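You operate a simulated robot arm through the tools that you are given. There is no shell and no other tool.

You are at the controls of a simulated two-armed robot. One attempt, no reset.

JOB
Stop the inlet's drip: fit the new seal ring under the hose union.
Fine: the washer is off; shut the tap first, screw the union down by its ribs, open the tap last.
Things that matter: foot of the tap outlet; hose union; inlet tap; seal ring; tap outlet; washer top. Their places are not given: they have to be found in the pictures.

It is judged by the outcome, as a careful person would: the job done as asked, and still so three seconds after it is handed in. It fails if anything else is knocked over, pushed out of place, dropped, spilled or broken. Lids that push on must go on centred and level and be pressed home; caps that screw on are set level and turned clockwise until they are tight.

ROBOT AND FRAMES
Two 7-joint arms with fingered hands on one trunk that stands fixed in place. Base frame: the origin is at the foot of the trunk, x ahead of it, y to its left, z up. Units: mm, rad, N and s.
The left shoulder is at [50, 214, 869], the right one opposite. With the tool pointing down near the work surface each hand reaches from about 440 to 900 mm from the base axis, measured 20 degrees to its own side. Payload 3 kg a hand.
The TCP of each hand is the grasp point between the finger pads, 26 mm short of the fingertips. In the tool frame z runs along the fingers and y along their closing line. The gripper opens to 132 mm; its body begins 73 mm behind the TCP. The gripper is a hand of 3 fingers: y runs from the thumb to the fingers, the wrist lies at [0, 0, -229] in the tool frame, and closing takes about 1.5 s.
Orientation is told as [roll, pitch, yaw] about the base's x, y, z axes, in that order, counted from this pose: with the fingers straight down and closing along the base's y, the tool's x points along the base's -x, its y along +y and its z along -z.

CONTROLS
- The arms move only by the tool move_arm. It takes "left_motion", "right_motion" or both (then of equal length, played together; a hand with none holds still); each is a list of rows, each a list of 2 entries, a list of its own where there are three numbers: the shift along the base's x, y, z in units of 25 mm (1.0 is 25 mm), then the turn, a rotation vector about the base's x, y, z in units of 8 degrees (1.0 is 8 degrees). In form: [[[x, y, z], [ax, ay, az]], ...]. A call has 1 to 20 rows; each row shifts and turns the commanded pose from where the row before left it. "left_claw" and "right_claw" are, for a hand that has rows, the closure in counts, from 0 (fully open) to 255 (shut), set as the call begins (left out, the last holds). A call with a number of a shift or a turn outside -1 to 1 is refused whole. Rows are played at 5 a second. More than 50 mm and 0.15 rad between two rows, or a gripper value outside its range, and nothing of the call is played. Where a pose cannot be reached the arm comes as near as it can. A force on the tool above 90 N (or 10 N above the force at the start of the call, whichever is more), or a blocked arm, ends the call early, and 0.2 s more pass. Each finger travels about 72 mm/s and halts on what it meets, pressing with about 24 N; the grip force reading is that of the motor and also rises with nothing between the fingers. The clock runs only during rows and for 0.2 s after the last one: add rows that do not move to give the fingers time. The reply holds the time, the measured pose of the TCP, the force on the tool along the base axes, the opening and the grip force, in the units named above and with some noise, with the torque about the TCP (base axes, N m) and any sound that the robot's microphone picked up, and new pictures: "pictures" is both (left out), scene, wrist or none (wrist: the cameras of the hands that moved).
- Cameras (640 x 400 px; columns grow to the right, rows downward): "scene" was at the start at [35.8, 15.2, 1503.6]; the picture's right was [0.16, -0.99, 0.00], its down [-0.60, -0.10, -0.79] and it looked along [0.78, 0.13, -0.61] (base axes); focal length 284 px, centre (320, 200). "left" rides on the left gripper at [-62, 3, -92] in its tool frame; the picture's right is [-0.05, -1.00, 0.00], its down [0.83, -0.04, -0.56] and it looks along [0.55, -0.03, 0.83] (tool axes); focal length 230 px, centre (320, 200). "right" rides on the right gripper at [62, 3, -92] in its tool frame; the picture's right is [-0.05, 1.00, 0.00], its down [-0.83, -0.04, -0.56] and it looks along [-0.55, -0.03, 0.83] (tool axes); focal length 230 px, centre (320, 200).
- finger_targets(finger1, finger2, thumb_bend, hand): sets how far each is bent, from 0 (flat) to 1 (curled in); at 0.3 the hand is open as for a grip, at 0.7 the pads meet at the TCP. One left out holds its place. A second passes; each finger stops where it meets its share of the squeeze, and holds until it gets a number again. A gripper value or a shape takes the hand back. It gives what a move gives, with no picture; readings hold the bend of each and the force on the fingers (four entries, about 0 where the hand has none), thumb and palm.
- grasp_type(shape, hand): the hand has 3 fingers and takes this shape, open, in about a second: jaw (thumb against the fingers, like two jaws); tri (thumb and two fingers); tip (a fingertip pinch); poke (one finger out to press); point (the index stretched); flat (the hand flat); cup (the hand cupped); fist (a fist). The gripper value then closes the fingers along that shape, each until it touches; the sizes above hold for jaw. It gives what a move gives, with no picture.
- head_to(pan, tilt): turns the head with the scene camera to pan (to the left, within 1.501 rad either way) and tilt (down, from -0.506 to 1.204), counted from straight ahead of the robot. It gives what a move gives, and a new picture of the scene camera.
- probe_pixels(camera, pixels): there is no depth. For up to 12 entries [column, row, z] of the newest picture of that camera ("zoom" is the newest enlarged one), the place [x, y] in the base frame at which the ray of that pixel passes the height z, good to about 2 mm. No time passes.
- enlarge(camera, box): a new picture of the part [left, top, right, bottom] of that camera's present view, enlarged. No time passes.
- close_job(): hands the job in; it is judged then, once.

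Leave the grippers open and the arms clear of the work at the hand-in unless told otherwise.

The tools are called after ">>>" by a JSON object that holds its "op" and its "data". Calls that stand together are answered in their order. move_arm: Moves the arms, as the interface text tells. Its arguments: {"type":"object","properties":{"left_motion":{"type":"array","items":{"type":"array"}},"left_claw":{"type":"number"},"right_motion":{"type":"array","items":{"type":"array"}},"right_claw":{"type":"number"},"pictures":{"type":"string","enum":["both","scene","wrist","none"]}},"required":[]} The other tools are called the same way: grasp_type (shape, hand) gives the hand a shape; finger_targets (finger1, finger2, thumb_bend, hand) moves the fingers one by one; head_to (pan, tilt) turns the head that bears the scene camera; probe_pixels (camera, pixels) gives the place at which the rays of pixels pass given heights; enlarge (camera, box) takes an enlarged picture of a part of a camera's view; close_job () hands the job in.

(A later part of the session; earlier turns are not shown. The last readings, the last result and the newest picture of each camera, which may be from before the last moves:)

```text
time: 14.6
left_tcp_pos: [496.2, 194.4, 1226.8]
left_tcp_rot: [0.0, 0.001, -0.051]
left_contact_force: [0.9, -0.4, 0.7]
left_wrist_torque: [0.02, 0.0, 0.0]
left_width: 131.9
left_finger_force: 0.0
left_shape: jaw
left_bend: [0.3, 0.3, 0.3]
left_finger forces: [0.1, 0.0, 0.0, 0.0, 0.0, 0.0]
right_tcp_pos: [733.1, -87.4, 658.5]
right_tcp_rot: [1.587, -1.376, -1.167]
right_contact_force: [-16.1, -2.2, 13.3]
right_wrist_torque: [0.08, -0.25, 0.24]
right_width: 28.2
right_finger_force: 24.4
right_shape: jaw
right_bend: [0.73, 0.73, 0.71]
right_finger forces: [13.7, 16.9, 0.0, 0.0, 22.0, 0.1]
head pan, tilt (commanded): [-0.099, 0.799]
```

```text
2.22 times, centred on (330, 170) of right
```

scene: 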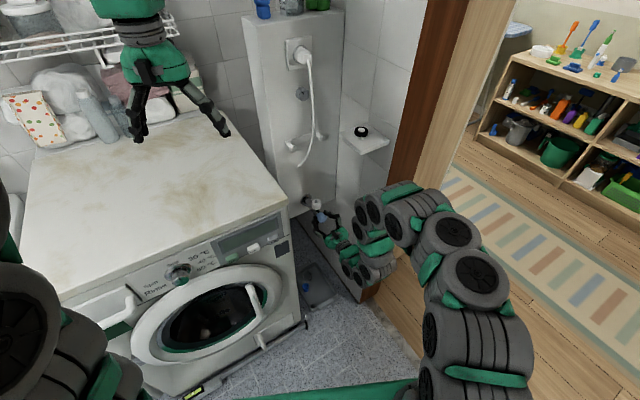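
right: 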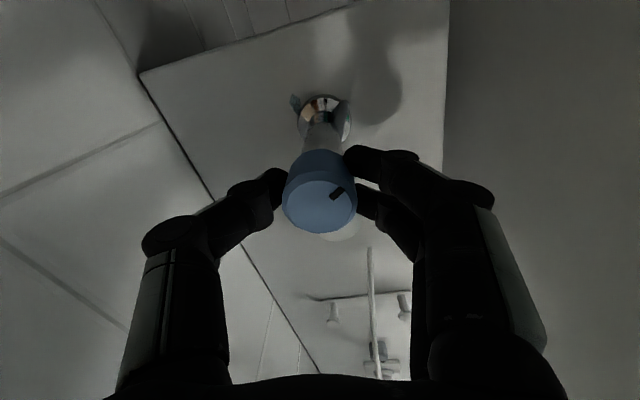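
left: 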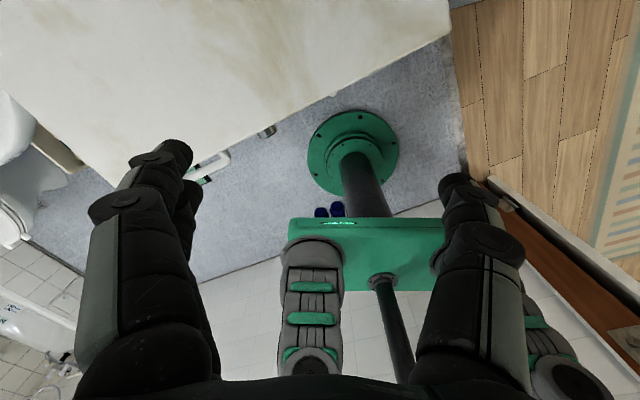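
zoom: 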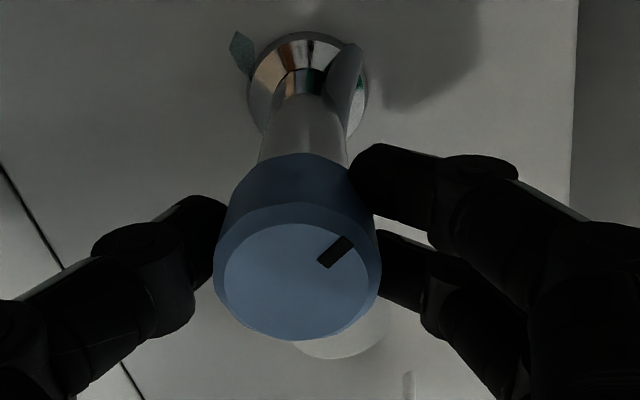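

The handle has turned 56° in all; forces of (-16,-2,13) N show I pushed slightly too far forward and low. I ease back 1.2 mm and up 0.7 mm while turning on another 24°.

>>> {"op": "move_arm", "data": {"right_motion": [[[-0.05, -0.015, 0.03], [0, 0, 0]], [[0, 0, 0], [0.911, 0.41, 0]], [[0, 0, 0], [0.911, 0.41, 0]], [[0, 0, 0], [0.911, 0.41, 0]]], "pictures": "wrist"}}

>>> {"op": "enlarge", "data": {"camera": "right", "box": [260, 80, 400, 260]}}

```text
time: 15.6
left_tcp_pos: [496.2, 195.4, 1223.6]
left_tcp_rot: [0.0, 0.001, -0.051]
left_contact_force: [0.0, 0.6, 0.2]
left_wrist_torque: [0.0, 0.01, -0.01]
left_width: 131.7
left_finger_force: 0.0
left_shape: jaw
left_bend: [0.3, 0.3, 0.3]
left_finger forces: [0.0, 0.1, 0.0, 0.0, 0.0, 0.1]
right_tcp_pos: [732.5, -86.7, 659.7]
right_tcp_rot: [1.573, -0.955, -1.154]
right_contact_force: [-2.4, -2.4, 3.8]
right_wrist_torque: [-0.02, -0.05, 0.06]
right_width: 27.5
right_finger_force: 23.4
right_shape: jaw
right_bend: [0.73, 0.73, 0.7]
right_finger forces: [13.5, 12.8, 0.0, 0.1, 23.1, 0.0]
head pan, tilt (commanded): [-0.099, 0.799]
```

right: 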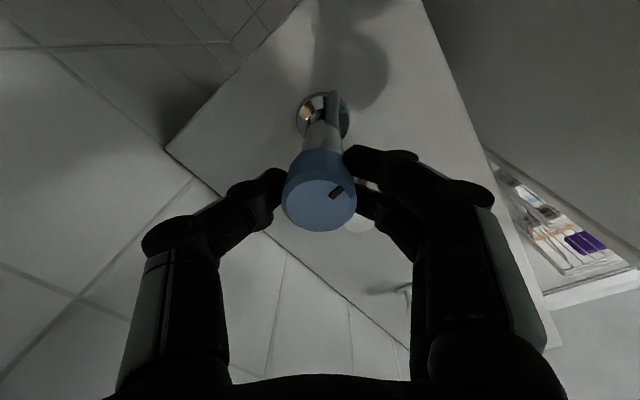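

```text
2.22 times, centred on (330, 170) of right
```

zoom: 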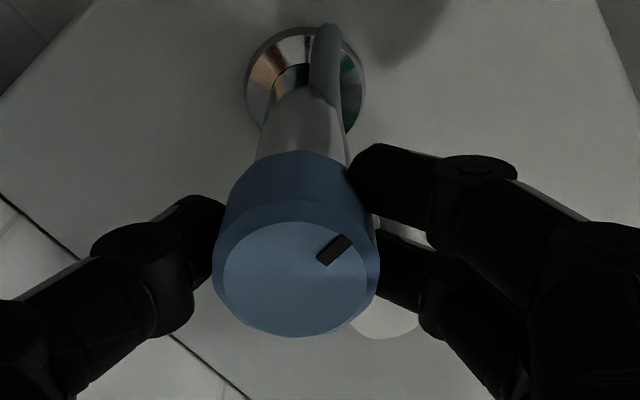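

80° turned in total, with no stop felt yet. I turn 16° more, in small rows, to feel for an end stop.

>>> {"op": "move_arm", "data": {"right_motion": [[[0, 0, 0], [0.6, 0.27, 0]], [[0, 0, 0], [0.6, 0.27, 0]], [[0, 0, 0], [0.6, 0.27, 0]]], "pictures": "wrist"}}

>>> {"op": "enlarge", "data": {"camera": "right", "box": [260, 80, 400, 260]}}

```text
time: 16.4
left_tcp_pos: [496.4, 195.8, 1225.6]
left_tcp_rot: [0.002, -0.002, -0.05]
left_contact_force: [-1.1, 0.5, 0.2]
left_wrist_torque: [0.02, 0.01, 0.04]
left_width: 131.8
left_finger_force: 0.0
left_shape: jaw
left_bend: [0.3, 0.3, 0.3]
left_finger forces: [0.0, 0.1, 0.1, 0.1, 0.0, 0.0]
right_tcp_pos: [731.7, -87.5, 660.0]
right_tcp_rot: [1.572, -0.681, -1.152]
right_contact_force: [5.5, -2.3, 0.3]
right_wrist_torque: [-0.47, -0.2, 0.0]
right_width: 27.7
right_finger_force: 23.6
right_shape: jaw
right_bend: [0.73, 0.73, 0.7]
right_finger forces: [15.5, 9.4, 0.0, 0.0, 23.6, 0.0]
head pan, tilt (commanded): [-0.099, 0.799]
```

right: 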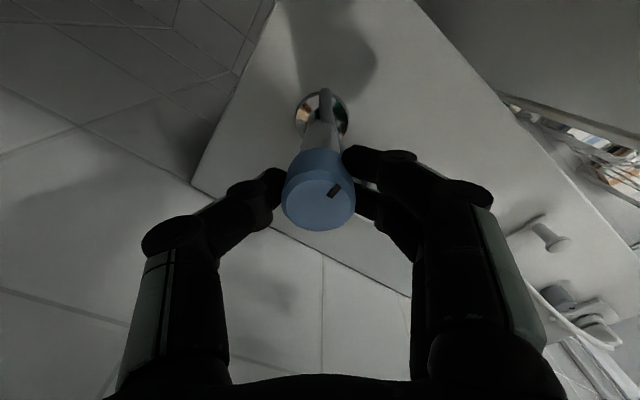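

```text
2.22 times, centred on (330, 170) of right
```

zoom: 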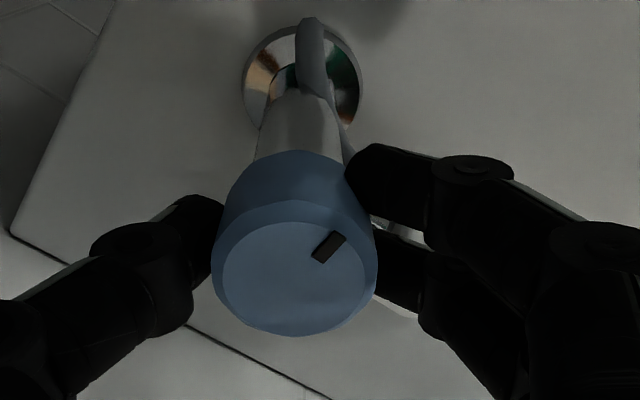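

A resisting torque of 0.5 N·m has come up at about 90°: the quarter-turn stop; the mark now points sideways. I open the hand and check the mark.

>>> {"op": "move_arm", "data": {"right_motion": [[[0, 0, 0], [0, 0, 0]], [[0, 0, 0], [0, 0, 0]], [[0, 0, 0], [0, 0, 0]], [[0, 0, 0], [0, 0, 0]], [[0, 0, 0], [0, 0, 0]], [[0, 0, 0], [0, 0, 0]]], "right_claw": 0, "pictures": "both"}}

>>> {"op": "enlarge", "data": {"camera": "scene", "box": [300, 190, 345, 230]}}

>>> {"op": "enlarge", "data": {"camera": "right", "box": [260, 80, 400, 260]}}

```text
time: 17.8
left_tcp_pos: [497.0, 194.1, 1225.0]
left_tcp_rot: [-0.001, 0.0, -0.052]
left_contact_force: [-0.3, 0.3, 0.2]
left_wrist_torque: [-0.02, 0.0, -0.01]
left_width: 131.7
left_finger_force: 0.0
left_shape: jaw
left_bend: [0.3, 0.3, 0.3]
left_finger forces: [0.0, 0.1, 0.1, 0.0, 0.0, 0.1]
right_tcp_pos: [732.2, -86.4, 660.2]
right_tcp_rot: [1.568, -0.682, -1.15]
right_contact_force: [-26.6, -6.4, -25.6]
right_wrist_torque: [-0.21, -0.16, 0.26]
right_width: 102.1
right_finger_force: 0.1
right_shape: jaw
right_bend: [0.3, 0.65, 0.3]
right_finger forces: [0.1, 37.6, 0.0, 0.1, 0.0, 0.0]
head pan, tilt (commanded): [-0.099, 0.799]
```

scene: 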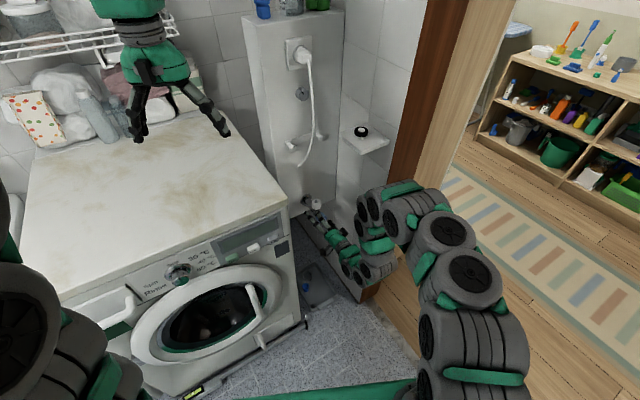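
right: 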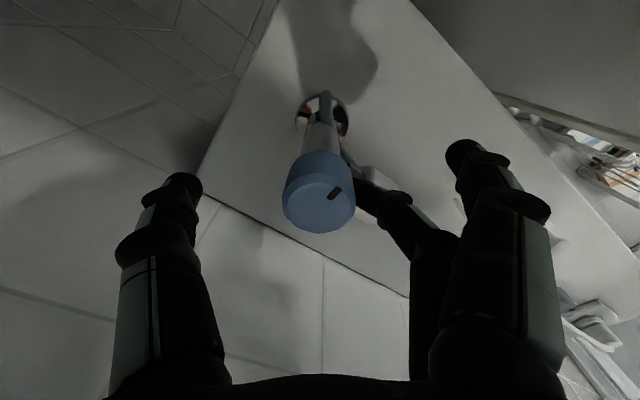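

```text
10.00 times, centred on (322, 210) of scene
```

zoom: 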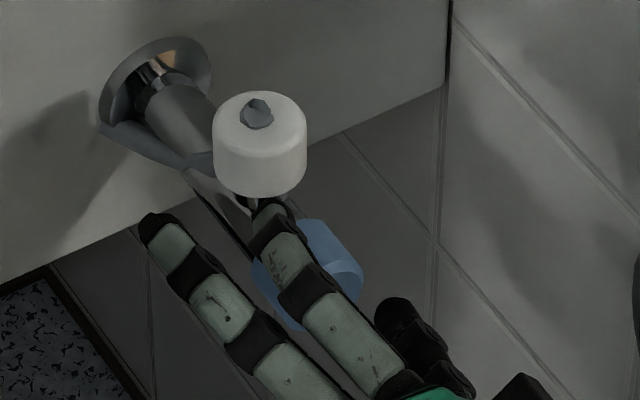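

```text
2.22 times, centred on (330, 170) of right
```

zoom: 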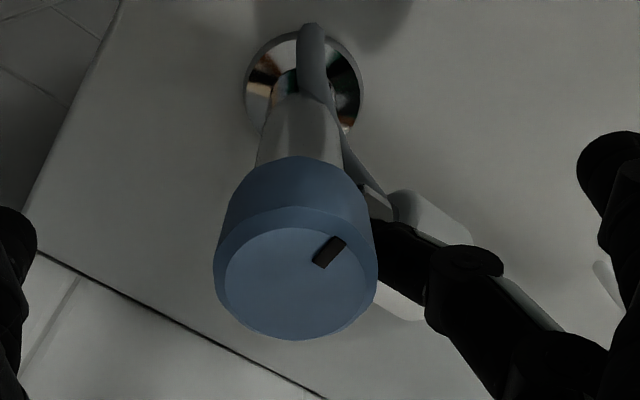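

The second finger is caught between handle and union (37 N pushing up on the union). I bend it back to 0.69 to free it before withdrawing.

>>> {"op": "finger_targets", "data": {"hand": "right", "finger2": 0.69}}

```text
time: 18.8
left_tcp_pos: [496.9, 195.8, 1223.9]
left_tcp_rot: [0.001, 0.0, -0.05]
left_contact_force: [0.4, 1.2, 0.6]
left_wrist_torque: [0.01, 0.02, 0.04]
left_width: 131.9
left_finger_force: 0.0
left_shape: jaw
left_bend: [0.3, 0.3, 0.3]
left_finger forces: [0.0, 0.0, 0.0, 0.0, 0.1, 0.0]
right_tcp_pos: [732.1, -87.9, 660.4]
right_tcp_rot: [1.574, -0.681, -1.155]
right_contact_force: [-0.5, -0.9, 7.5]
right_wrist_torque: [0.11, -0.13, -0.02]
right_width: 133.9
right_finger_force: 3.5
right_shape: fingers
right_bend: [0.3, 0.63, 0.3]
right_finger forces: [0.0, 7.7, 0.1, 0.0, 0.1, 0.1]
head pan, tilt (commanded): [-0.099, 0.799]
```

The finger is now lightly on the handle (7.7 N) rather than jammed. I withdraw straight back along the handle's axis.

>>> {"op": "move_arm", "data": {"right_motion": [[[-0.456, -0.205, 0], [0, 0, 0]], [[-0.456, -0.205, 0], [0, 0, 0]], [[-0.456, -0.205, 0], [0, 0, 0]], [[-0.456, -0.205, 0], [0, 0, 0]], [[-0.456, -0.205, 0], [0, 0, 0]]], "pictures": "both"}}

>>> {"op": "enlarge", "data": {"camera": "scene", "box": [300, 190, 345, 230]}}

>>> {"op": "enlarge", "data": {"camera": "right", "box": [260, 40, 440, 220]}}

```text
time: 20.0
left_tcp_pos: [496.5, 194.6, 1224.4]
left_tcp_rot: [-0.001, 0.0, -0.052]
left_contact_force: [0.2, -0.3, 0.2]
left_wrist_torque: [0.0, 0.01, 0.0]
left_width: 132.0
left_finger_force: 0.0
left_shape: jaw
left_bend: [0.3, 0.3, 0.3]
left_finger forces: [0.1, 0.0, 0.0, 0.0, 0.0, 0.0]
right_tcp_pos: [676.7, -113.1, 659.9]
right_tcp_rot: [1.571, -0.682, -1.155]
right_contact_force: [0.5, -0.2, 1.1]
right_wrist_torque: [0.0, -0.01, -0.02]
right_width: 134.2
right_finger_force: 0.1
right_shape: fingers
right_bend: [0.3, 0.69, 0.3]
right_finger forces: [0.0, 0.0, 0.0, 0.0, 0.0, 0.0]
head pan, tilt (commanded): [-0.099, 0.799]
```

scene: 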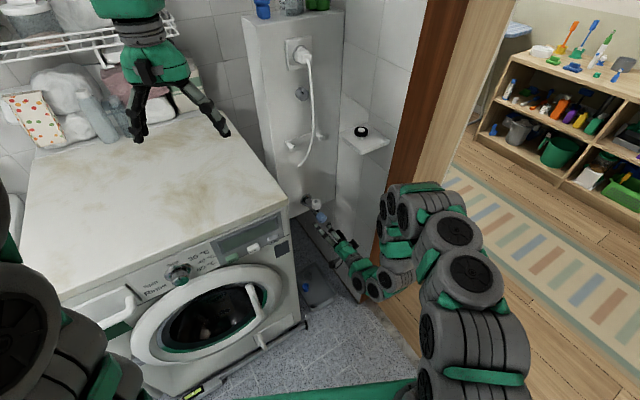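
right: 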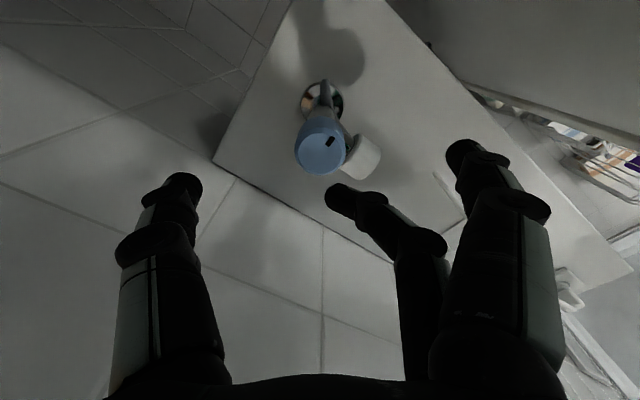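

```text
10.00 times, centred on (322, 210) of scene
```

zoom: 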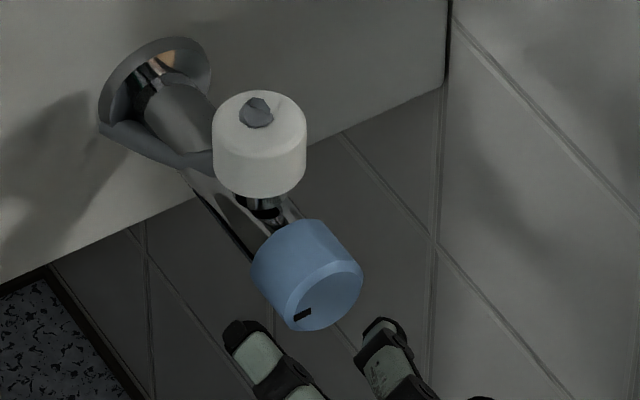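

```text
2.22 times, centred on (350, 130) of right
```

zoom: 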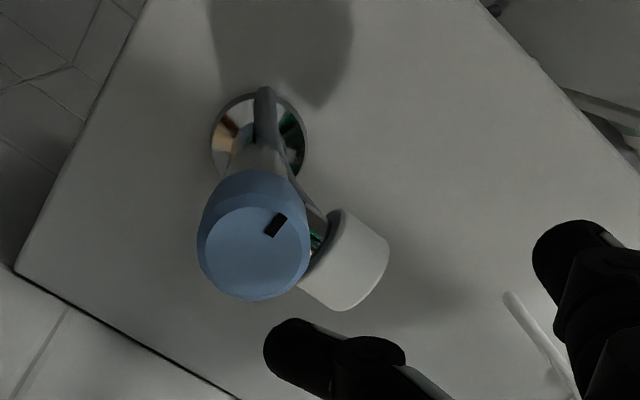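

The mark has moved from pointing down to pointing left. To be sure it is right on its stop, I will regrip with the fingers level (away from the union) and feel once more: open, turn the hand back 72°, approach again.

>>> {"op": "move_arm", "data": {"right_motion": [[[0, 0, 0], [-0.911, -0.41, 0]], [[0, 0, 0], [-0.911, -0.41, 0]], [[0, 0, 0], [-0.911, -0.41, 0]], [[0, 0, 0], [-0.911, -0.41, 0]], [[0, 0, 0], [-0.911, -0.41, 0]], [[0, 0, 0], [-0.911, -0.41, 0]], [[0, 0, 0], [-0.911, -0.41, 0]], [[0, 0, 0], [-0.911, -0.41, 0]], [[0, 0, 0], [-0.911, -0.41, 0]]], "right_claw": 0, "pictures": "wrist"}}

>>> {"op": "enlarge", "data": {"camera": "right", "box": [260, 40, 440, 220]}}

```text
time: 22.0
left_tcp_pos: [496.2, 193.9, 1224.4]
left_tcp_rot: [-0.001, 0.0, -0.051]
left_contact_force: [0.0, 0.7, 0.5]
left_wrist_torque: [-0.02, 0.0, 0.02]
left_width: 131.8
left_finger_force: 0.0
left_shape: jaw
left_bend: [0.3, 0.3, 0.3]
left_finger forces: [0.1, 0.0, 0.0, 0.0, 0.0, 0.0]
right_tcp_pos: [676.3, -112.8, 659.2]
right_tcp_rot: [-1.58, -1.201, 2.003]
right_contact_force: [-0.2, -0.3, 0.2]
right_wrist_torque: [-0.01, 0.02, -0.02]
right_width: 131.7
right_finger_force: 0.0
right_shape: jaw
right_bend: [0.3, 0.3, 0.3]
right_finger forces: [0.0, 0.0, 0.1, 0.1, 0.0, 0.0]
head pan, tilt (commanded): [-0.099, 0.799]
```

right: 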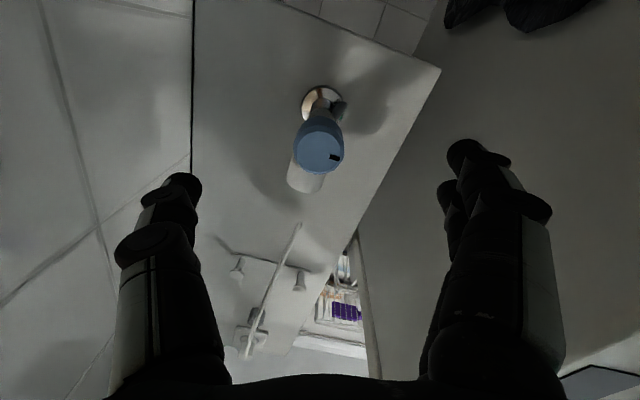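

```text
2.22 times, centred on (350, 130) of right
```

zoom: 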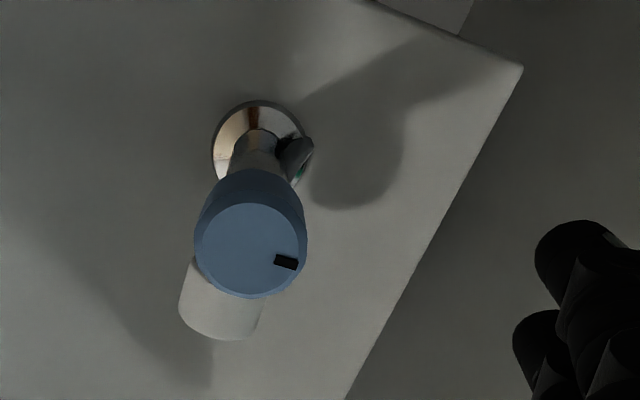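

The mark now reads as exactly left of the handle's centre in this view (at 18° against 17.6° expected), so the tap is a full quarter turn shut. Next I need the clearances for coming down on the union from above: rosette, hooks and cord on the column face.

>>> {"op": "enlarge", "data": {"camera": "scene", "box": [270, 100, 350, 220]}}

>>> {"op": "probe_pixels", "data": {"camera": "scene", "pixels": [[306.2, 198.5, 657.5], [304, 197, 657.5]]}}

>>> {"op": "probe_pixels", "data": {"camera": "right", "pixels": [[323, 100, 650], [323, 100, 657.5], [323, 100, 660], [323, 100, 665]]}}

```text
3.33 times, centred on (310, 160) of scene
```

zoom: 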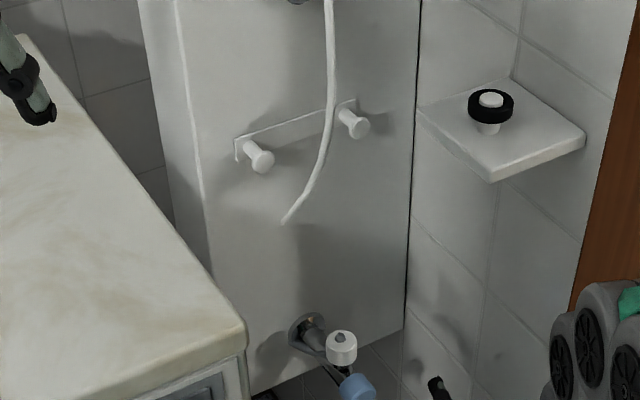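

```text
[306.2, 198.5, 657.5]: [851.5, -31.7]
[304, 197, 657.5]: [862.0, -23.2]
```

```text
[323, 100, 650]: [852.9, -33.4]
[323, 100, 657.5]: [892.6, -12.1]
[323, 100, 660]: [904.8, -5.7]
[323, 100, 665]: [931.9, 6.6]
```

The column face is about 88 mm behind the union's axis. I locate the hooks' heights on that face.

>>> {"op": "probe_pixels", "data": {"camera": "scene", "pixels": [[292.6, 147.4, 800], [292.6, 147.4, 900], [292.6, 147.4, 1000], [321.4, 138.1, 800], [321.4, 138.1, 900], [321.4, 138.1, 1000], [300, 166.5, 800], [300, 166.5, 900]]}}

```text
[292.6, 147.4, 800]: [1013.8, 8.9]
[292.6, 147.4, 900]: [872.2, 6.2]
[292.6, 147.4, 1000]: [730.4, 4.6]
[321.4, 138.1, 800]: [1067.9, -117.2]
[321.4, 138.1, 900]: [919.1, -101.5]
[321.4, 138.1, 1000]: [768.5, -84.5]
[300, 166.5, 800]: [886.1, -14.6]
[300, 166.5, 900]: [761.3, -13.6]
```

The hooks sit near z≈948, 54 mm either side and 58 mm behind the union's axis; so I shall come at the union from the front, low, under the shelf's height. First I raise the hand 100 mm while rolling it, in front of the tap.

>>> {"op": "move_arm", "data": {"right_motion": [[[0, 0, 0.4], [0.911, 0.41, 0]], [[0, 0, 0.4], [0.911, 0.41, 0]], [[0, 0, 0.4], [0.911, 0.41, 0]], [[0, 0, 0.4], [0.911, 0.41, 0]], [[0, 0, 0.4], [0.911, 0.41, 0]], [[0, 0, 0.4], [0.911, 0.41, 0]], [[0, 0, 0.4], [0.911, 0.41, 0]], [[0, 0, 0.4], [0.911, 0.41, 0]], [[0, 0, 0.4], [0.911, 0.41, 0]], [[0, 0, 0.4], [0.911, 0.41, 0]]], "pictures": "scene"}}

```text
time: 24.2
left_tcp_pos: [495.7, 194.4, 1223.9]
left_tcp_rot: [0.002, 0.0, -0.053]
left_contact_force: [-0.8, 0.0, 0.2]
left_wrist_torque: [0.0, 0.0, -0.02]
left_width: 131.8
left_finger_force: 0.1
left_shape: jaw
left_bend: [0.3, 0.3, 0.3]
left_finger forces: [0.0, 0.0, 0.1, 0.1, 0.0, 0.0]
right_tcp_pos: [675.6, -112.1, 760.5]
right_tcp_rot: [1.571, -0.54, -1.15]
right_contact_force: [-0.9, -0.7, 0.5]
right_wrist_torque: [-0.02, -0.01, 0.0]
right_width: 132.1
right_finger_force: 0.0
right_shape: jaw
right_bend: [0.3, 0.3, 0.3]
right_finger forces: [0.0, 0.0, 0.0, 0.0, 0.0, 0.1]
head pan, tilt (commanded): [-0.099, 0.799]
```

scene: 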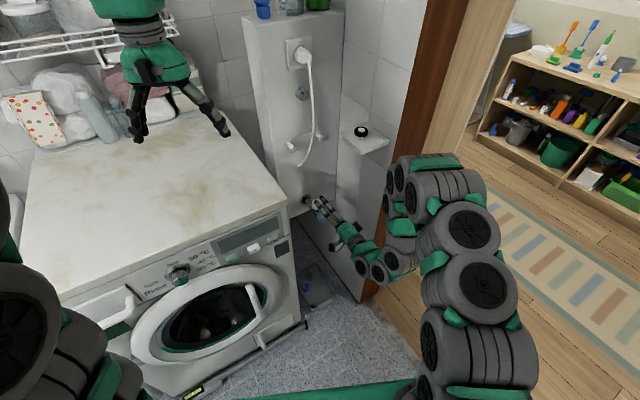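

Now I pitch the fingers downward, first 48°, holding the TCP in place in front of the tap.

>>> {"op": "move_arm", "data": {"right_motion": [[[-0.1, -0.05, 0], [-0.41, 0.911, 0]], [[-0.1, -0.05, 0], [-0.41, 0.911, 0]], [[-0.1, -0.05, 0], [-0.41, 0.911, 0]], [[-0.1, -0.05, 0], [-0.41, 0.911, 0]], [[-0.1, -0.05, 0], [-0.41, 0.911, 0]], [[-0.1, -0.05, 0], [-0.41, 0.911, 0]]], "pictures": "scene"}}

```text
time: 25.6
left_tcp_pos: [496.3, 194.7, 1224.2]
left_tcp_rot: [-0.001, 0.0, -0.05]
left_contact_force: [-0.3, 0.6, -0.5]
left_wrist_torque: [0.01, -0.02, 0.01]
left_width: 131.9
left_finger_force: 0.0
left_shape: jaw
left_bend: [0.3, 0.3, 0.3]
left_finger forces: [0.0, 0.0, 0.0, 0.1, 0.0, 0.0]
right_tcp_pos: [658.7, -121.8, 761.2]
right_tcp_rot: [0.653, -0.356, -0.729]
right_contact_force: [0.2, 0.1, 0.2]
right_wrist_torque: [-0.03, 0.02, -0.01]
right_width: 131.8
right_finger_force: 0.1
right_shape: jaw
right_bend: [0.3, 0.3, 0.3]
right_finger forces: [0.0, 0.0, 0.1, 0.1, 0.1, 0.0]
head pan, tilt (commanded): [-0.099, 0.799]
```

scene: 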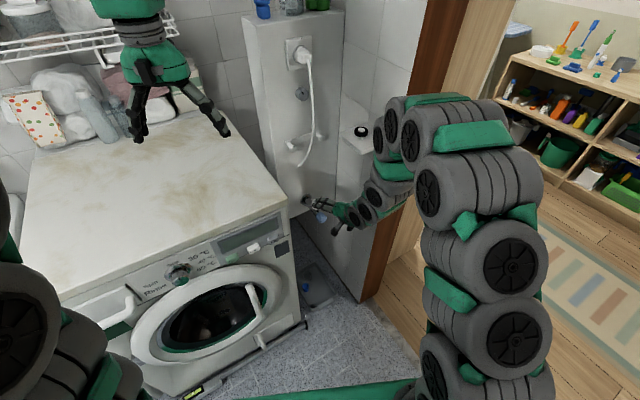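

The forearm comes in from the right and above. I check where its near end is relative to the shelf by probing the ray of (390,115) and by zooming.

>>> {"op": "probe_pixels", "data": {"camera": "scene", "pixels": [[380, 130, 1000], [380, 130, 1050], [380, 130, 1100], [380, 130, 1150], [390, 180, 900], [390, 180, 950], [390, 180, 1000]]}}

>>> {"op": "enlarge", "data": {"camera": "scene", "box": [290, 80, 450, 250]}}

```text
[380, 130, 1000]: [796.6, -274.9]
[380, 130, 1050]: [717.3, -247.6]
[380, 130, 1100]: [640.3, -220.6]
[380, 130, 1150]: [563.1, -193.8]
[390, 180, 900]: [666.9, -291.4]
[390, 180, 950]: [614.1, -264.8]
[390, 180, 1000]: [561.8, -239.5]
```

```text
2.35 times, centred on (370, 165) of scene
```

zoom: 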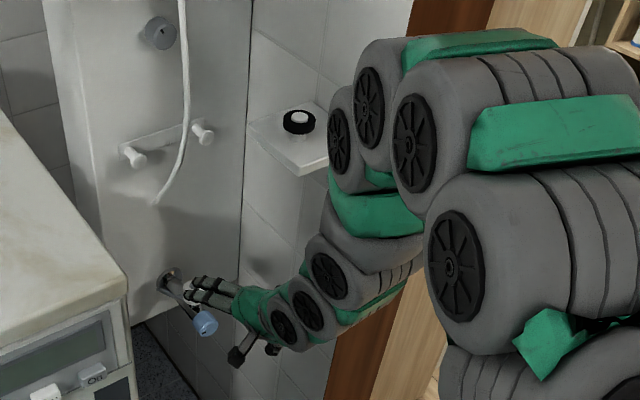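

With the elbow lying up and to the right, the right forearm would sweep through the shelf if that hand stood upright over the union. So the left arm (elbow up-left, passing over the washer) shall handle the union, and the right arm will do the tap handle and the ring. I park the right hand back and to the right first.

>>> {"op": "move_arm", "data": {"right_motion": [[[-0.71, -0.92, 0.22], [-0.41, 0.911, 0]], [[-0.71, -0.92, 0.22], [-0.41, 0.911, 0]], [[-0.71, -0.92, 0.22], [-0.41, 0.911, 0]], [[-0.71, -0.92, 0.22], [-0.41, 0.911, 0]], [[-0.71, -0.92, 0.22], [-0.41, 0.911, 0]], [[-0.71, -0.92, 0.22], [0, 0, 0]], [[-0.71, -0.92, 0.22], [0, 0, 0]], [[-0.71, -0.92, 0.22], [0, 0, 0]], [[-0.71, -0.92, 0.22], [0, 0, 0]]], "pictures": "both"}}

```text
time: 27.6
left_tcp_pos: [496.4, 195.6, 1225.5]
left_tcp_rot: [0.001, -0.002, -0.05]
left_contact_force: [-0.6, -0.1, 0.2]
left_wrist_torque: [0.0, -0.04, 0.0]
left_width: 131.7
left_finger_force: 0.1
left_shape: jaw
left_bend: [0.3, 0.3, 0.3]
left_finger forces: [0.0, 0.1, 0.1, 0.0, 0.0, 0.1]
right_tcp_pos: [500.0, -328.4, 809.8]
right_tcp_rot: [0.027, -0.022, -0.603]
right_contact_force: [-0.6, -0.1, 0.1]
right_wrist_torque: [-0.01, 0.01, -0.01]
right_width: 131.8
right_finger_force: 0.1
right_shape: jaw
right_bend: [0.3, 0.3, 0.3]
right_finger forces: [0.0, 0.1, 0.1, 0.0, 0.0, 0.1]
head pan, tilt (commanded): [-0.099, 0.799]
```

scene: 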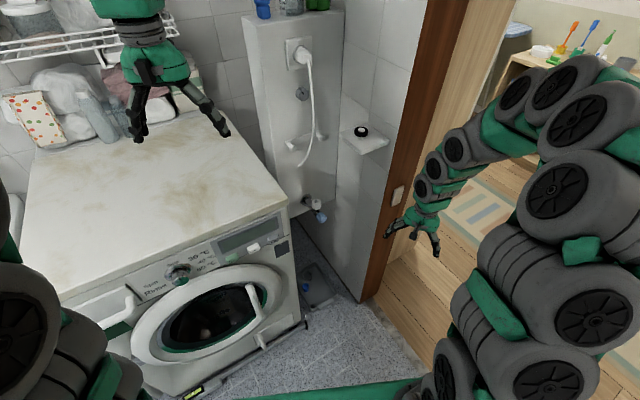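
right: 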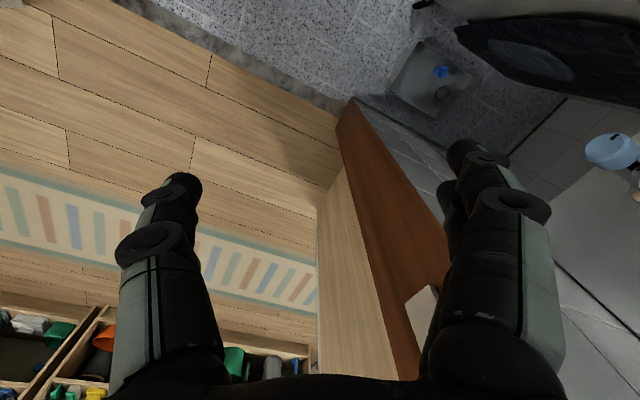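

The right arm is parked clear. Now I look at the left hand's build before sending it to the union.

>>> {"op": "enlarge", "data": {"camera": "scene", "box": [80, 0, 260, 160]}}

>>> {"op": "enlarge", "data": {"camera": "scene", "box": [370, 140, 470, 270]}}

>>> {"op": "enlarge", "data": {"camera": "scene", "box": [295, 185, 335, 225]}}

```text
2.50 times, centred on (170, 80) of scene
```

zoom: 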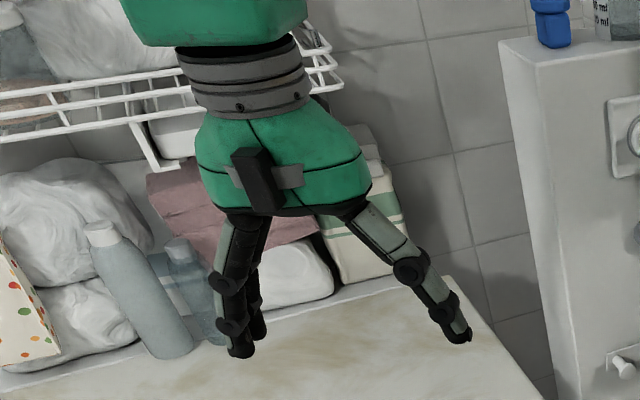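

```text
3.08 times, centred on (420, 205) of scene
```

zoom: 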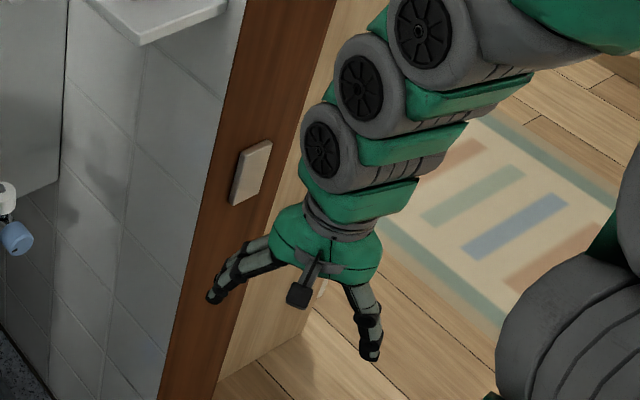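

```text
10.00 times, centred on (315, 205) of scene
```

zoom: 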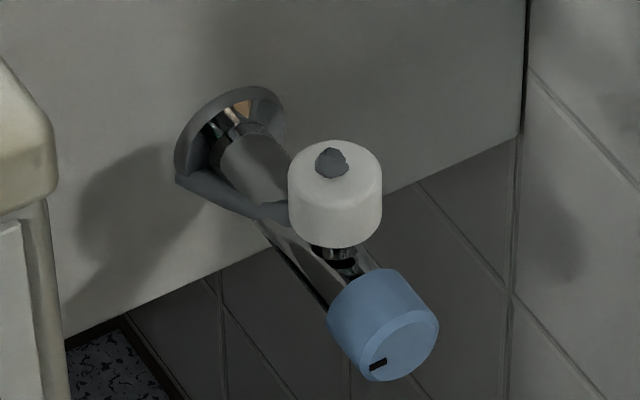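

The left hand's path: over the washer to a spot left of the shelf and 100 mm in front of the union, turning its yaw clockwise to leave room for counter-clockwise unscrewing, with the fingers partly closed.

>>> {"op": "move_arm", "data": {"left_motion": [[[0.567, -0.893, -0.317], [0, 0, -1]], [[0.567, -0.893, -0.317], [0, 0, -1]], [[0.567, -0.893, -0.317], [0, 0, -1]], [[0.567, -0.893, -0.317], [0, 0, -1]], [[0.567, -0.893, -0.317], [0, 0, -1]], [[0.567, -0.893, -0.317], [0, 0, -1]], [[0.567, -0.893, -0.317], [0, 0, -1]], [[0.567, -0.893, -0.317], [0, 0, -1]], [[0.567, -0.893, -0.317], [0, 0, -1]], [[0.567, -0.893, -0.317], [0, 0, 0]], [[0.567, -0.893, -0.317], [0, 0, 0]], [[0.567, -0.893, -0.317], [0, 0, 0]]], "left_claw": 100, "pictures": "both"}}

```text
time: 30.2
left_tcp_pos: [656.6, -61.0, 1134.1]
left_tcp_rot: [0.0, 0.001, -1.306]
left_contact_force: [0.2, -0.2, 0.5]
left_wrist_torque: [-0.01, 0.0, -0.02]
left_width: 80.8
left_finger_force: 0.1
left_shape: jaw
left_bend: [0.71, 0.71, 0.71]
left_finger forces: [0.1, 0.1, 0.0, 0.0, 0.0, 0.1]
left hand out of reach, approached as far as the arm can: row 12
right_tcp_pos: [500.9, -327.7, 810.4]
right_tcp_rot: [0.027, -0.022, -0.607]
right_contact_force: [0.4, 0.2, 0.2]
right_wrist_torque: [0.0, 0.01, 0.01]
right_width: 131.7
right_finger_force: 0.0
right_shape: jaw
right_bend: [0.3, 0.3, 0.3]
right_finger forces: [0.0, 0.0, 0.0, 0.0, 0.1, 0.0]
head pan, tilt (commanded): [-0.099, 0.799]
```

scene: 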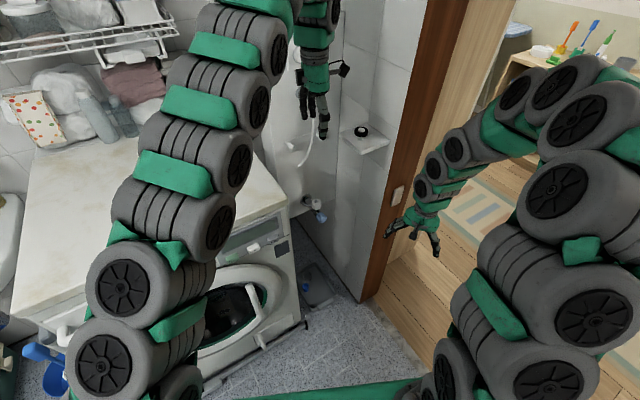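
left: 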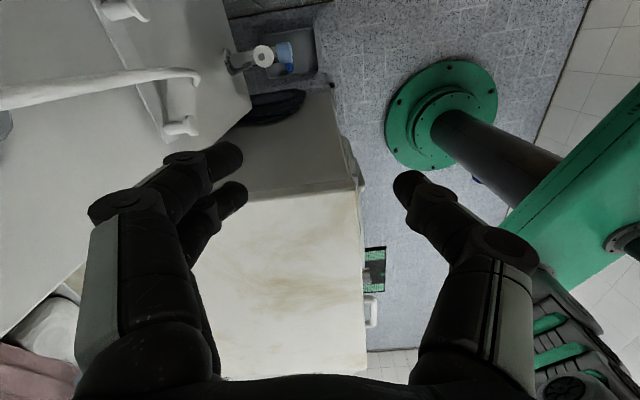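

The left hand is at (657,-61,1134), 55 mm left of the tap's axis plane and 100 mm in front of the union, clear of the shelf by about 45 mm. I lower it 200 mm and look.

>>> {"op": "move_arm", "data": {"left_motion": [[[0, 0, -1], [0, 0, 0]], [[0, 0, -1], [0, 0, 0]], [[0, 0, -1], [0, 0, 0]], [[0, 0, -1], [0, 0, 0]], [[0, 0, -1], [0, 0, 0]], [[0, 0, -1], [0, 0, 0]], [[0, 0, -1], [0, 0, 0]], [[0, 0, -1], [0, 0, 0]]], "pictures": "both"}}

```text
time: 32.0
left_tcp_pos: [656.4, -57.9, 932.1]
left_tcp_rot: [0.0, -0.001, -1.306]
left_contact_force: [0.0, 0.2, 0.1]
left_wrist_torque: [0.0, 0.02, -0.02]
left_width: 80.7
left_finger_force: 0.1
left_shape: jaw
left_bend: [0.71, 0.71, 0.71]
left_finger forces: [0.1, 0.0, 0.1, 0.0, 0.0, 0.1]
right_tcp_pos: [498.2, -327.6, 809.6]
right_tcp_rot: [0.028, -0.022, -0.606]
right_contact_force: [1.0, 0.2, 0.0]
right_wrist_torque: [0.02, -0.02, -0.01]
right_width: 132.0
right_finger_force: 0.0
right_shape: jaw
right_bend: [0.3, 0.3, 0.3]
right_finger forces: [0.0, 0.0, 0.0, 0.1, 0.0, 0.0]
head pan, tilt (commanded): [-0.099, 0.799]
```

scene: 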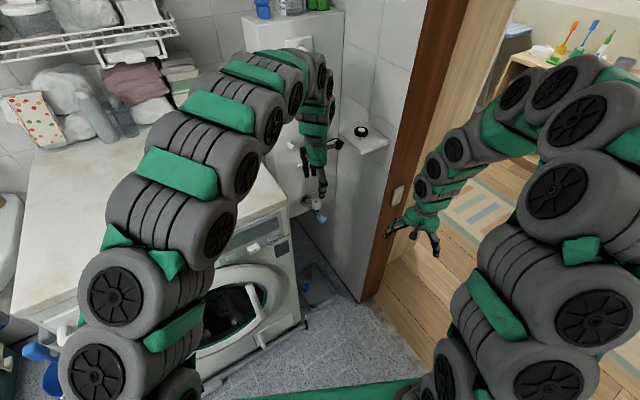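
left: 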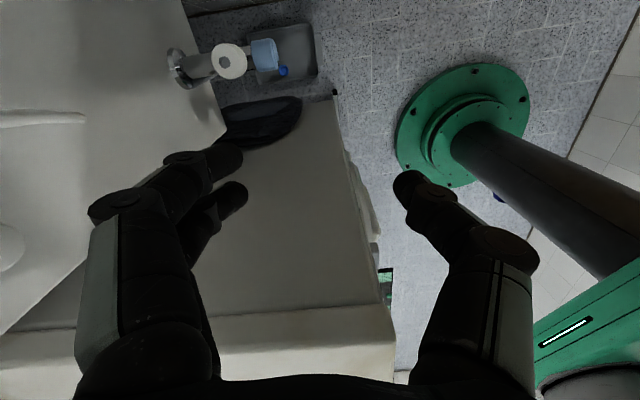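

The left forearm stays high above the washer. The left wrist camera sees the union from above at (229,61); I enlarge and measure its axis.

>>> {"op": "enlarge", "data": {"camera": "left", "box": [160, 10, 320, 110]}}

>>> {"op": "probe_pixels", "data": {"camera": "left", "pixels": [[229, 61, 700], [229, 61, 711], [265, 54, 657.5]]}}

```text
4.00 times, centred on (240, 60) of left
```

zoom: 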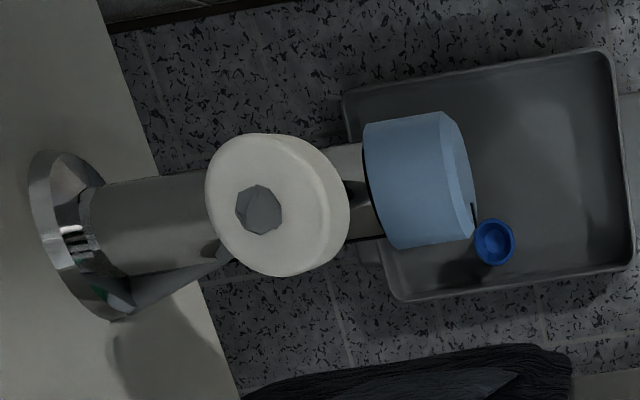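

```text
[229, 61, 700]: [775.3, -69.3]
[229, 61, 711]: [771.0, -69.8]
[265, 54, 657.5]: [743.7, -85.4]
```

The union spans about z 685 to 710. I refine its centre with pixel (225.5,61.3) at its top, and also by the stub's base.

>>> {"op": "probe_pixels", "data": {"camera": "left", "pixels": [[225.5, 61.3, 708], [225.5, 61.3, 711], [224.5, 62.2, 714]]}}

>>> {"op": "move_arm", "data": {"left_motion": [[[0, 0, -1], [0, 0, 0]], [[0, 0, -1], [0, 0, 0]], [[0, 0, -1], [0, 0, 0]], [[0, 0, -1], [0, 0, 0]], [[0, 0, -1], [0, 0, 0]], [[0, 0, -1], [0, 0, 0]]], "pictures": "both"}}

```text
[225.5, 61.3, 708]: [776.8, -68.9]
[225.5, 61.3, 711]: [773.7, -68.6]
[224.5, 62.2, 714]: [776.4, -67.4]
```

```text
time: 33.4
left_tcp_pos: [653.8, -58.5, 781.5]
left_tcp_rot: [0.001, 0.001, -1.308]
left_contact_force: [0.2, 0.3, -0.3]
left_wrist_torque: [-0.02, -0.01, 0.0]
left_width: 80.6
left_finger_force: 0.1
left_shape: jaw
left_bend: [0.71, 0.71, 0.71]
left_finger forces: [0.0, 0.0, 0.0, 0.0, 0.0, 0.1]
right_tcp_pos: [499.4, -328.3, 809.4]
right_tcp_rot: [0.029, -0.022, -0.606]
right_contact_force: [0.2, -0.5, -0.9]
right_wrist_torque: [0.03, 0.02, 0.0]
right_width: 132.1
right_finger_force: 0.0
right_shape: jaw
right_bend: [0.3, 0.3, 0.3]
right_finger forces: [0.0, 0.0, 0.0, 0.1, 0.0, 0.0]
head pan, tilt (commanded): [-0.099, 0.799]
```

scene: 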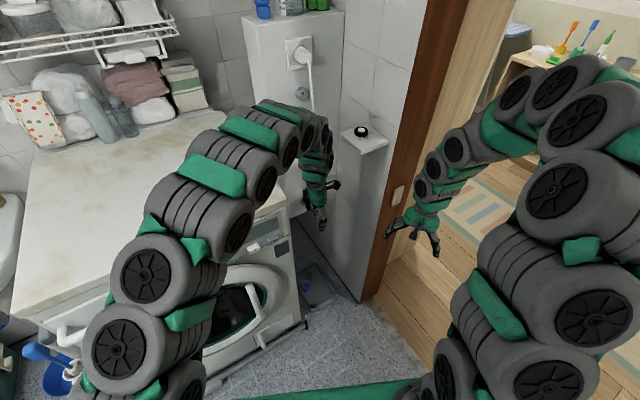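
left: 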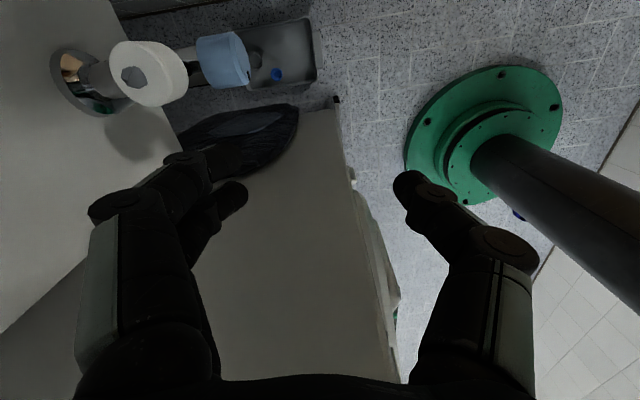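

Now the union top is nearer at about (135,78) in the left picture. I enlarge and measure again, also for the handle.

>>> {"op": "enlarge", "data": {"camera": "left", "box": [40, 20, 260, 130]}}

>>> {"op": "probe_pixels", "data": {"camera": "left", "pixels": [[141, 76.5, 708], [141, 76.5, 711], [133.5, 77.5, 714]]}}

>>> {"op": "enlarge", "data": {"camera": "scene", "box": [280, 90, 400, 260]}}

```text
2.91 times, centred on (150, 75) of left
```

zoom: 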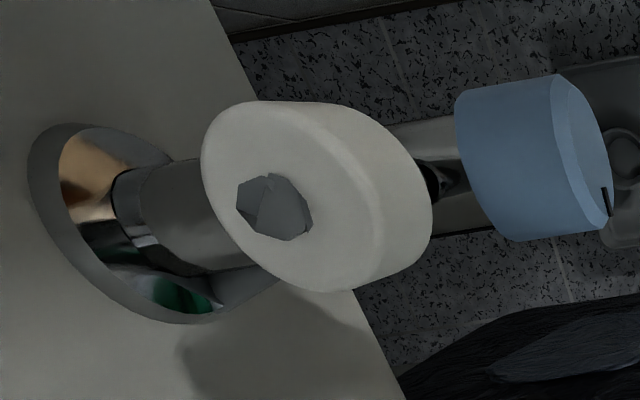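

```text
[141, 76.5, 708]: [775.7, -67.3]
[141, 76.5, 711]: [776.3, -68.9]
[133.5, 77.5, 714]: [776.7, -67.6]
```

```text
2.35 times, centred on (340, 175) of scene
```

zoom: 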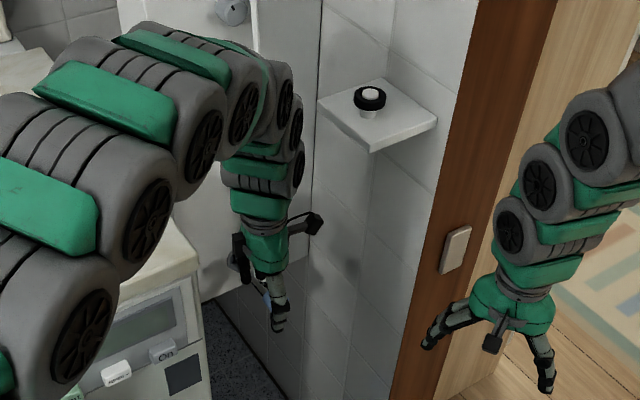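

I check the plug and the socket's place on the column against the left forearm's upright part (plug at about (302,57) in the scene).

>>> {"op": "probe_pixels", "data": {"camera": "scene", "pixels": [[302, 57, 1100], [302, 57, 1200], [302, 93, 1000], [302, 93, 1100], [310, 80, 1100], [310, 110, 1000]]}}

>>> {"op": "head_to", "data": {"pan": -0.05, "tilt": 0.45}}

```text
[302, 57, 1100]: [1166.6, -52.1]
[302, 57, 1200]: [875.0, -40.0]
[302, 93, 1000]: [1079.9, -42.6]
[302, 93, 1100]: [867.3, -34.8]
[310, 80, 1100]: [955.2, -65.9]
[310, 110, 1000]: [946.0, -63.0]
```

```text
time: 34.2
left_tcp_pos: [654.3, -58.9, 782.2]
left_tcp_rot: [-0.001, 0.0, -1.307]
left_contact_force: [0.0, 0.0, 0.4]
left_wrist_torque: [0.0, 0.01, -0.02]
left_width: 80.6
left_finger_force: 0.0
left_shape: jaw
left_bend: [0.71, 0.71, 0.71]
left_finger forces: [0.0, 0.0, 0.1, 0.0, 0.0, 0.0]
right_tcp_pos: [499.9, -327.8, 809.3]
right_tcp_rot: [0.027, -0.024, -0.605]
right_contact_force: [-0.1, -0.3, 0.5]
right_wrist_torque: [-0.01, 0.02, -0.02]
right_width: 131.9
right_finger_force: 0.1
right_shape: jaw
right_bend: [0.3, 0.3, 0.3]
right_finger forces: [0.0, 0.0, 0.1, 0.0, 0.1, 0.1]
head pan, tilt (commanded): [-0.051, 0.45]
```

scene: 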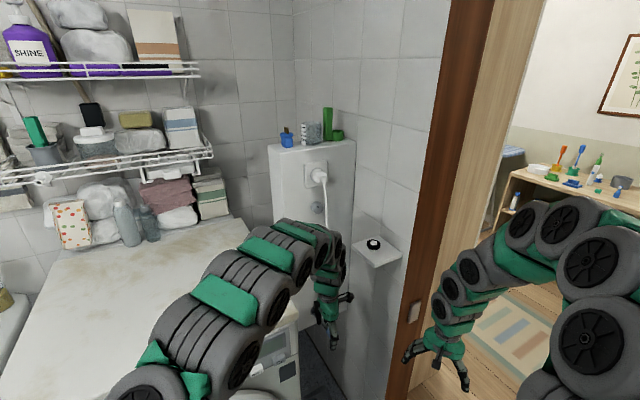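

The plug sits near z≈1200, well above the arm's bend (top about z 1120), and the key lock is small. I lower slightly and advance above the union at z≈762, fingertips 25 mm above its top.

>>> {"op": "move_arm", "data": {"left_motion": [[[0, 0, -0.8], [0, 0, 0]], [[0.6, -0.05, 0], [0, 0, 0]], [[0.6, -0.05, 0], [0, 0, 0]], [[0.6, -0.05, 0], [0, 0, 0]], [[0.6, -0.05, 0], [0, 0, 0]], [[0.6, -0.05, 0], [0, 0, 0]], [[0.6, -0.05, 0], [0, 0, 0]]], "pictures": "both"}}

>>> {"op": "enlarge", "data": {"camera": "scene", "box": [250, 180, 420, 370]}}

```text
time: 35.8
left_tcp_pos: [745.0, -66.2, 761.5]
left_tcp_rot: [-0.002, -0.001, -1.307]
left_contact_force: [0.1, -0.5, -0.4]
left_wrist_torque: [0.03, 0.03, -0.02]
left_width: 80.7
left_finger_force: 0.1
left_shape: jaw
left_bend: [0.71, 0.71, 0.71]
left_finger forces: [0.0, 0.0, 0.1, 0.0, 0.0, 0.0]
right_tcp_pos: [499.5, -328.6, 808.6]
right_tcp_rot: [0.028, -0.022, -0.605]
right_contact_force: [-0.7, 0.0, 0.2]
right_wrist_torque: [0.0, -0.01, 0.02]
right_width: 132.0
right_finger_force: 0.1
right_shape: jaw
right_bend: [0.3, 0.3, 0.3]
right_finger forces: [0.0, 0.0, 0.0, 0.0, 0.0, 0.1]
head pan, tilt (commanded): [-0.051, 0.45]
```

scene: 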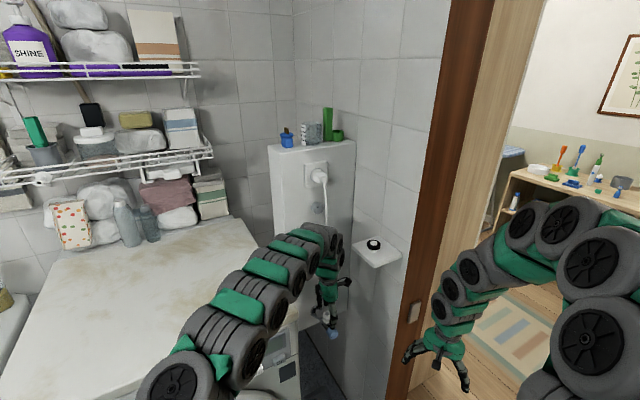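
left: 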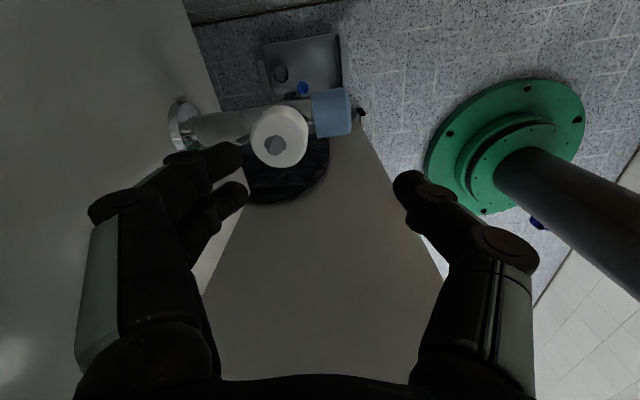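

```text
2.11 times, centred on (335, 275) of scene
```

zoom: 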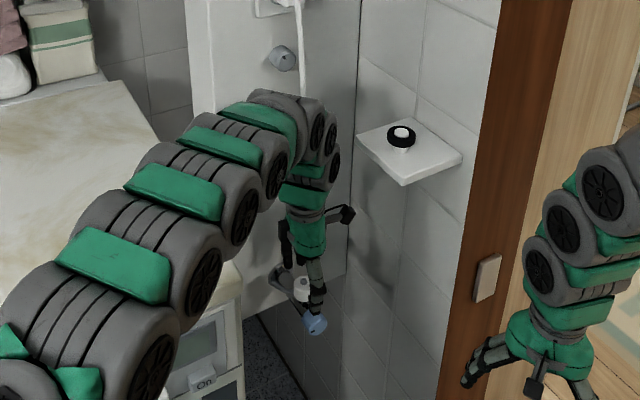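

The union shows at (279,137) below and left of the finger midline in the left picture. I measure its centre again from this nearer view.

>>> {"op": "enlarge", "data": {"camera": "left", "box": [200, 70, 380, 190]}}

>>> {"op": "probe_pixels", "data": {"camera": "left", "pixels": [[277.5, 138, 711], [277.5, 138, 708], [279, 137, 711]]}}

```text
3.33 times, centred on (290, 130) of left
```

zoom: 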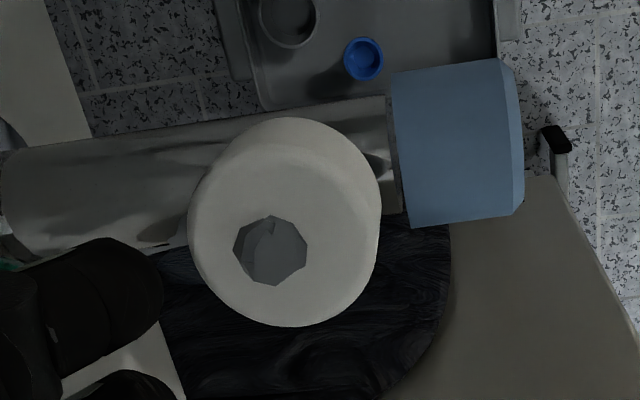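

```text
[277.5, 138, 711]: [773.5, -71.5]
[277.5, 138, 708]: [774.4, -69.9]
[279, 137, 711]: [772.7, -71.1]
```

>>> {"op": "probe_pixels", "data": {"camera": "left", "pixels": [[278, 141.1, 711], [278, 141.1, 709], [275, 145, 716]]}}

```text
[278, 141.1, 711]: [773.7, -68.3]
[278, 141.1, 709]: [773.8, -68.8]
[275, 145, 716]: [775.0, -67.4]
```

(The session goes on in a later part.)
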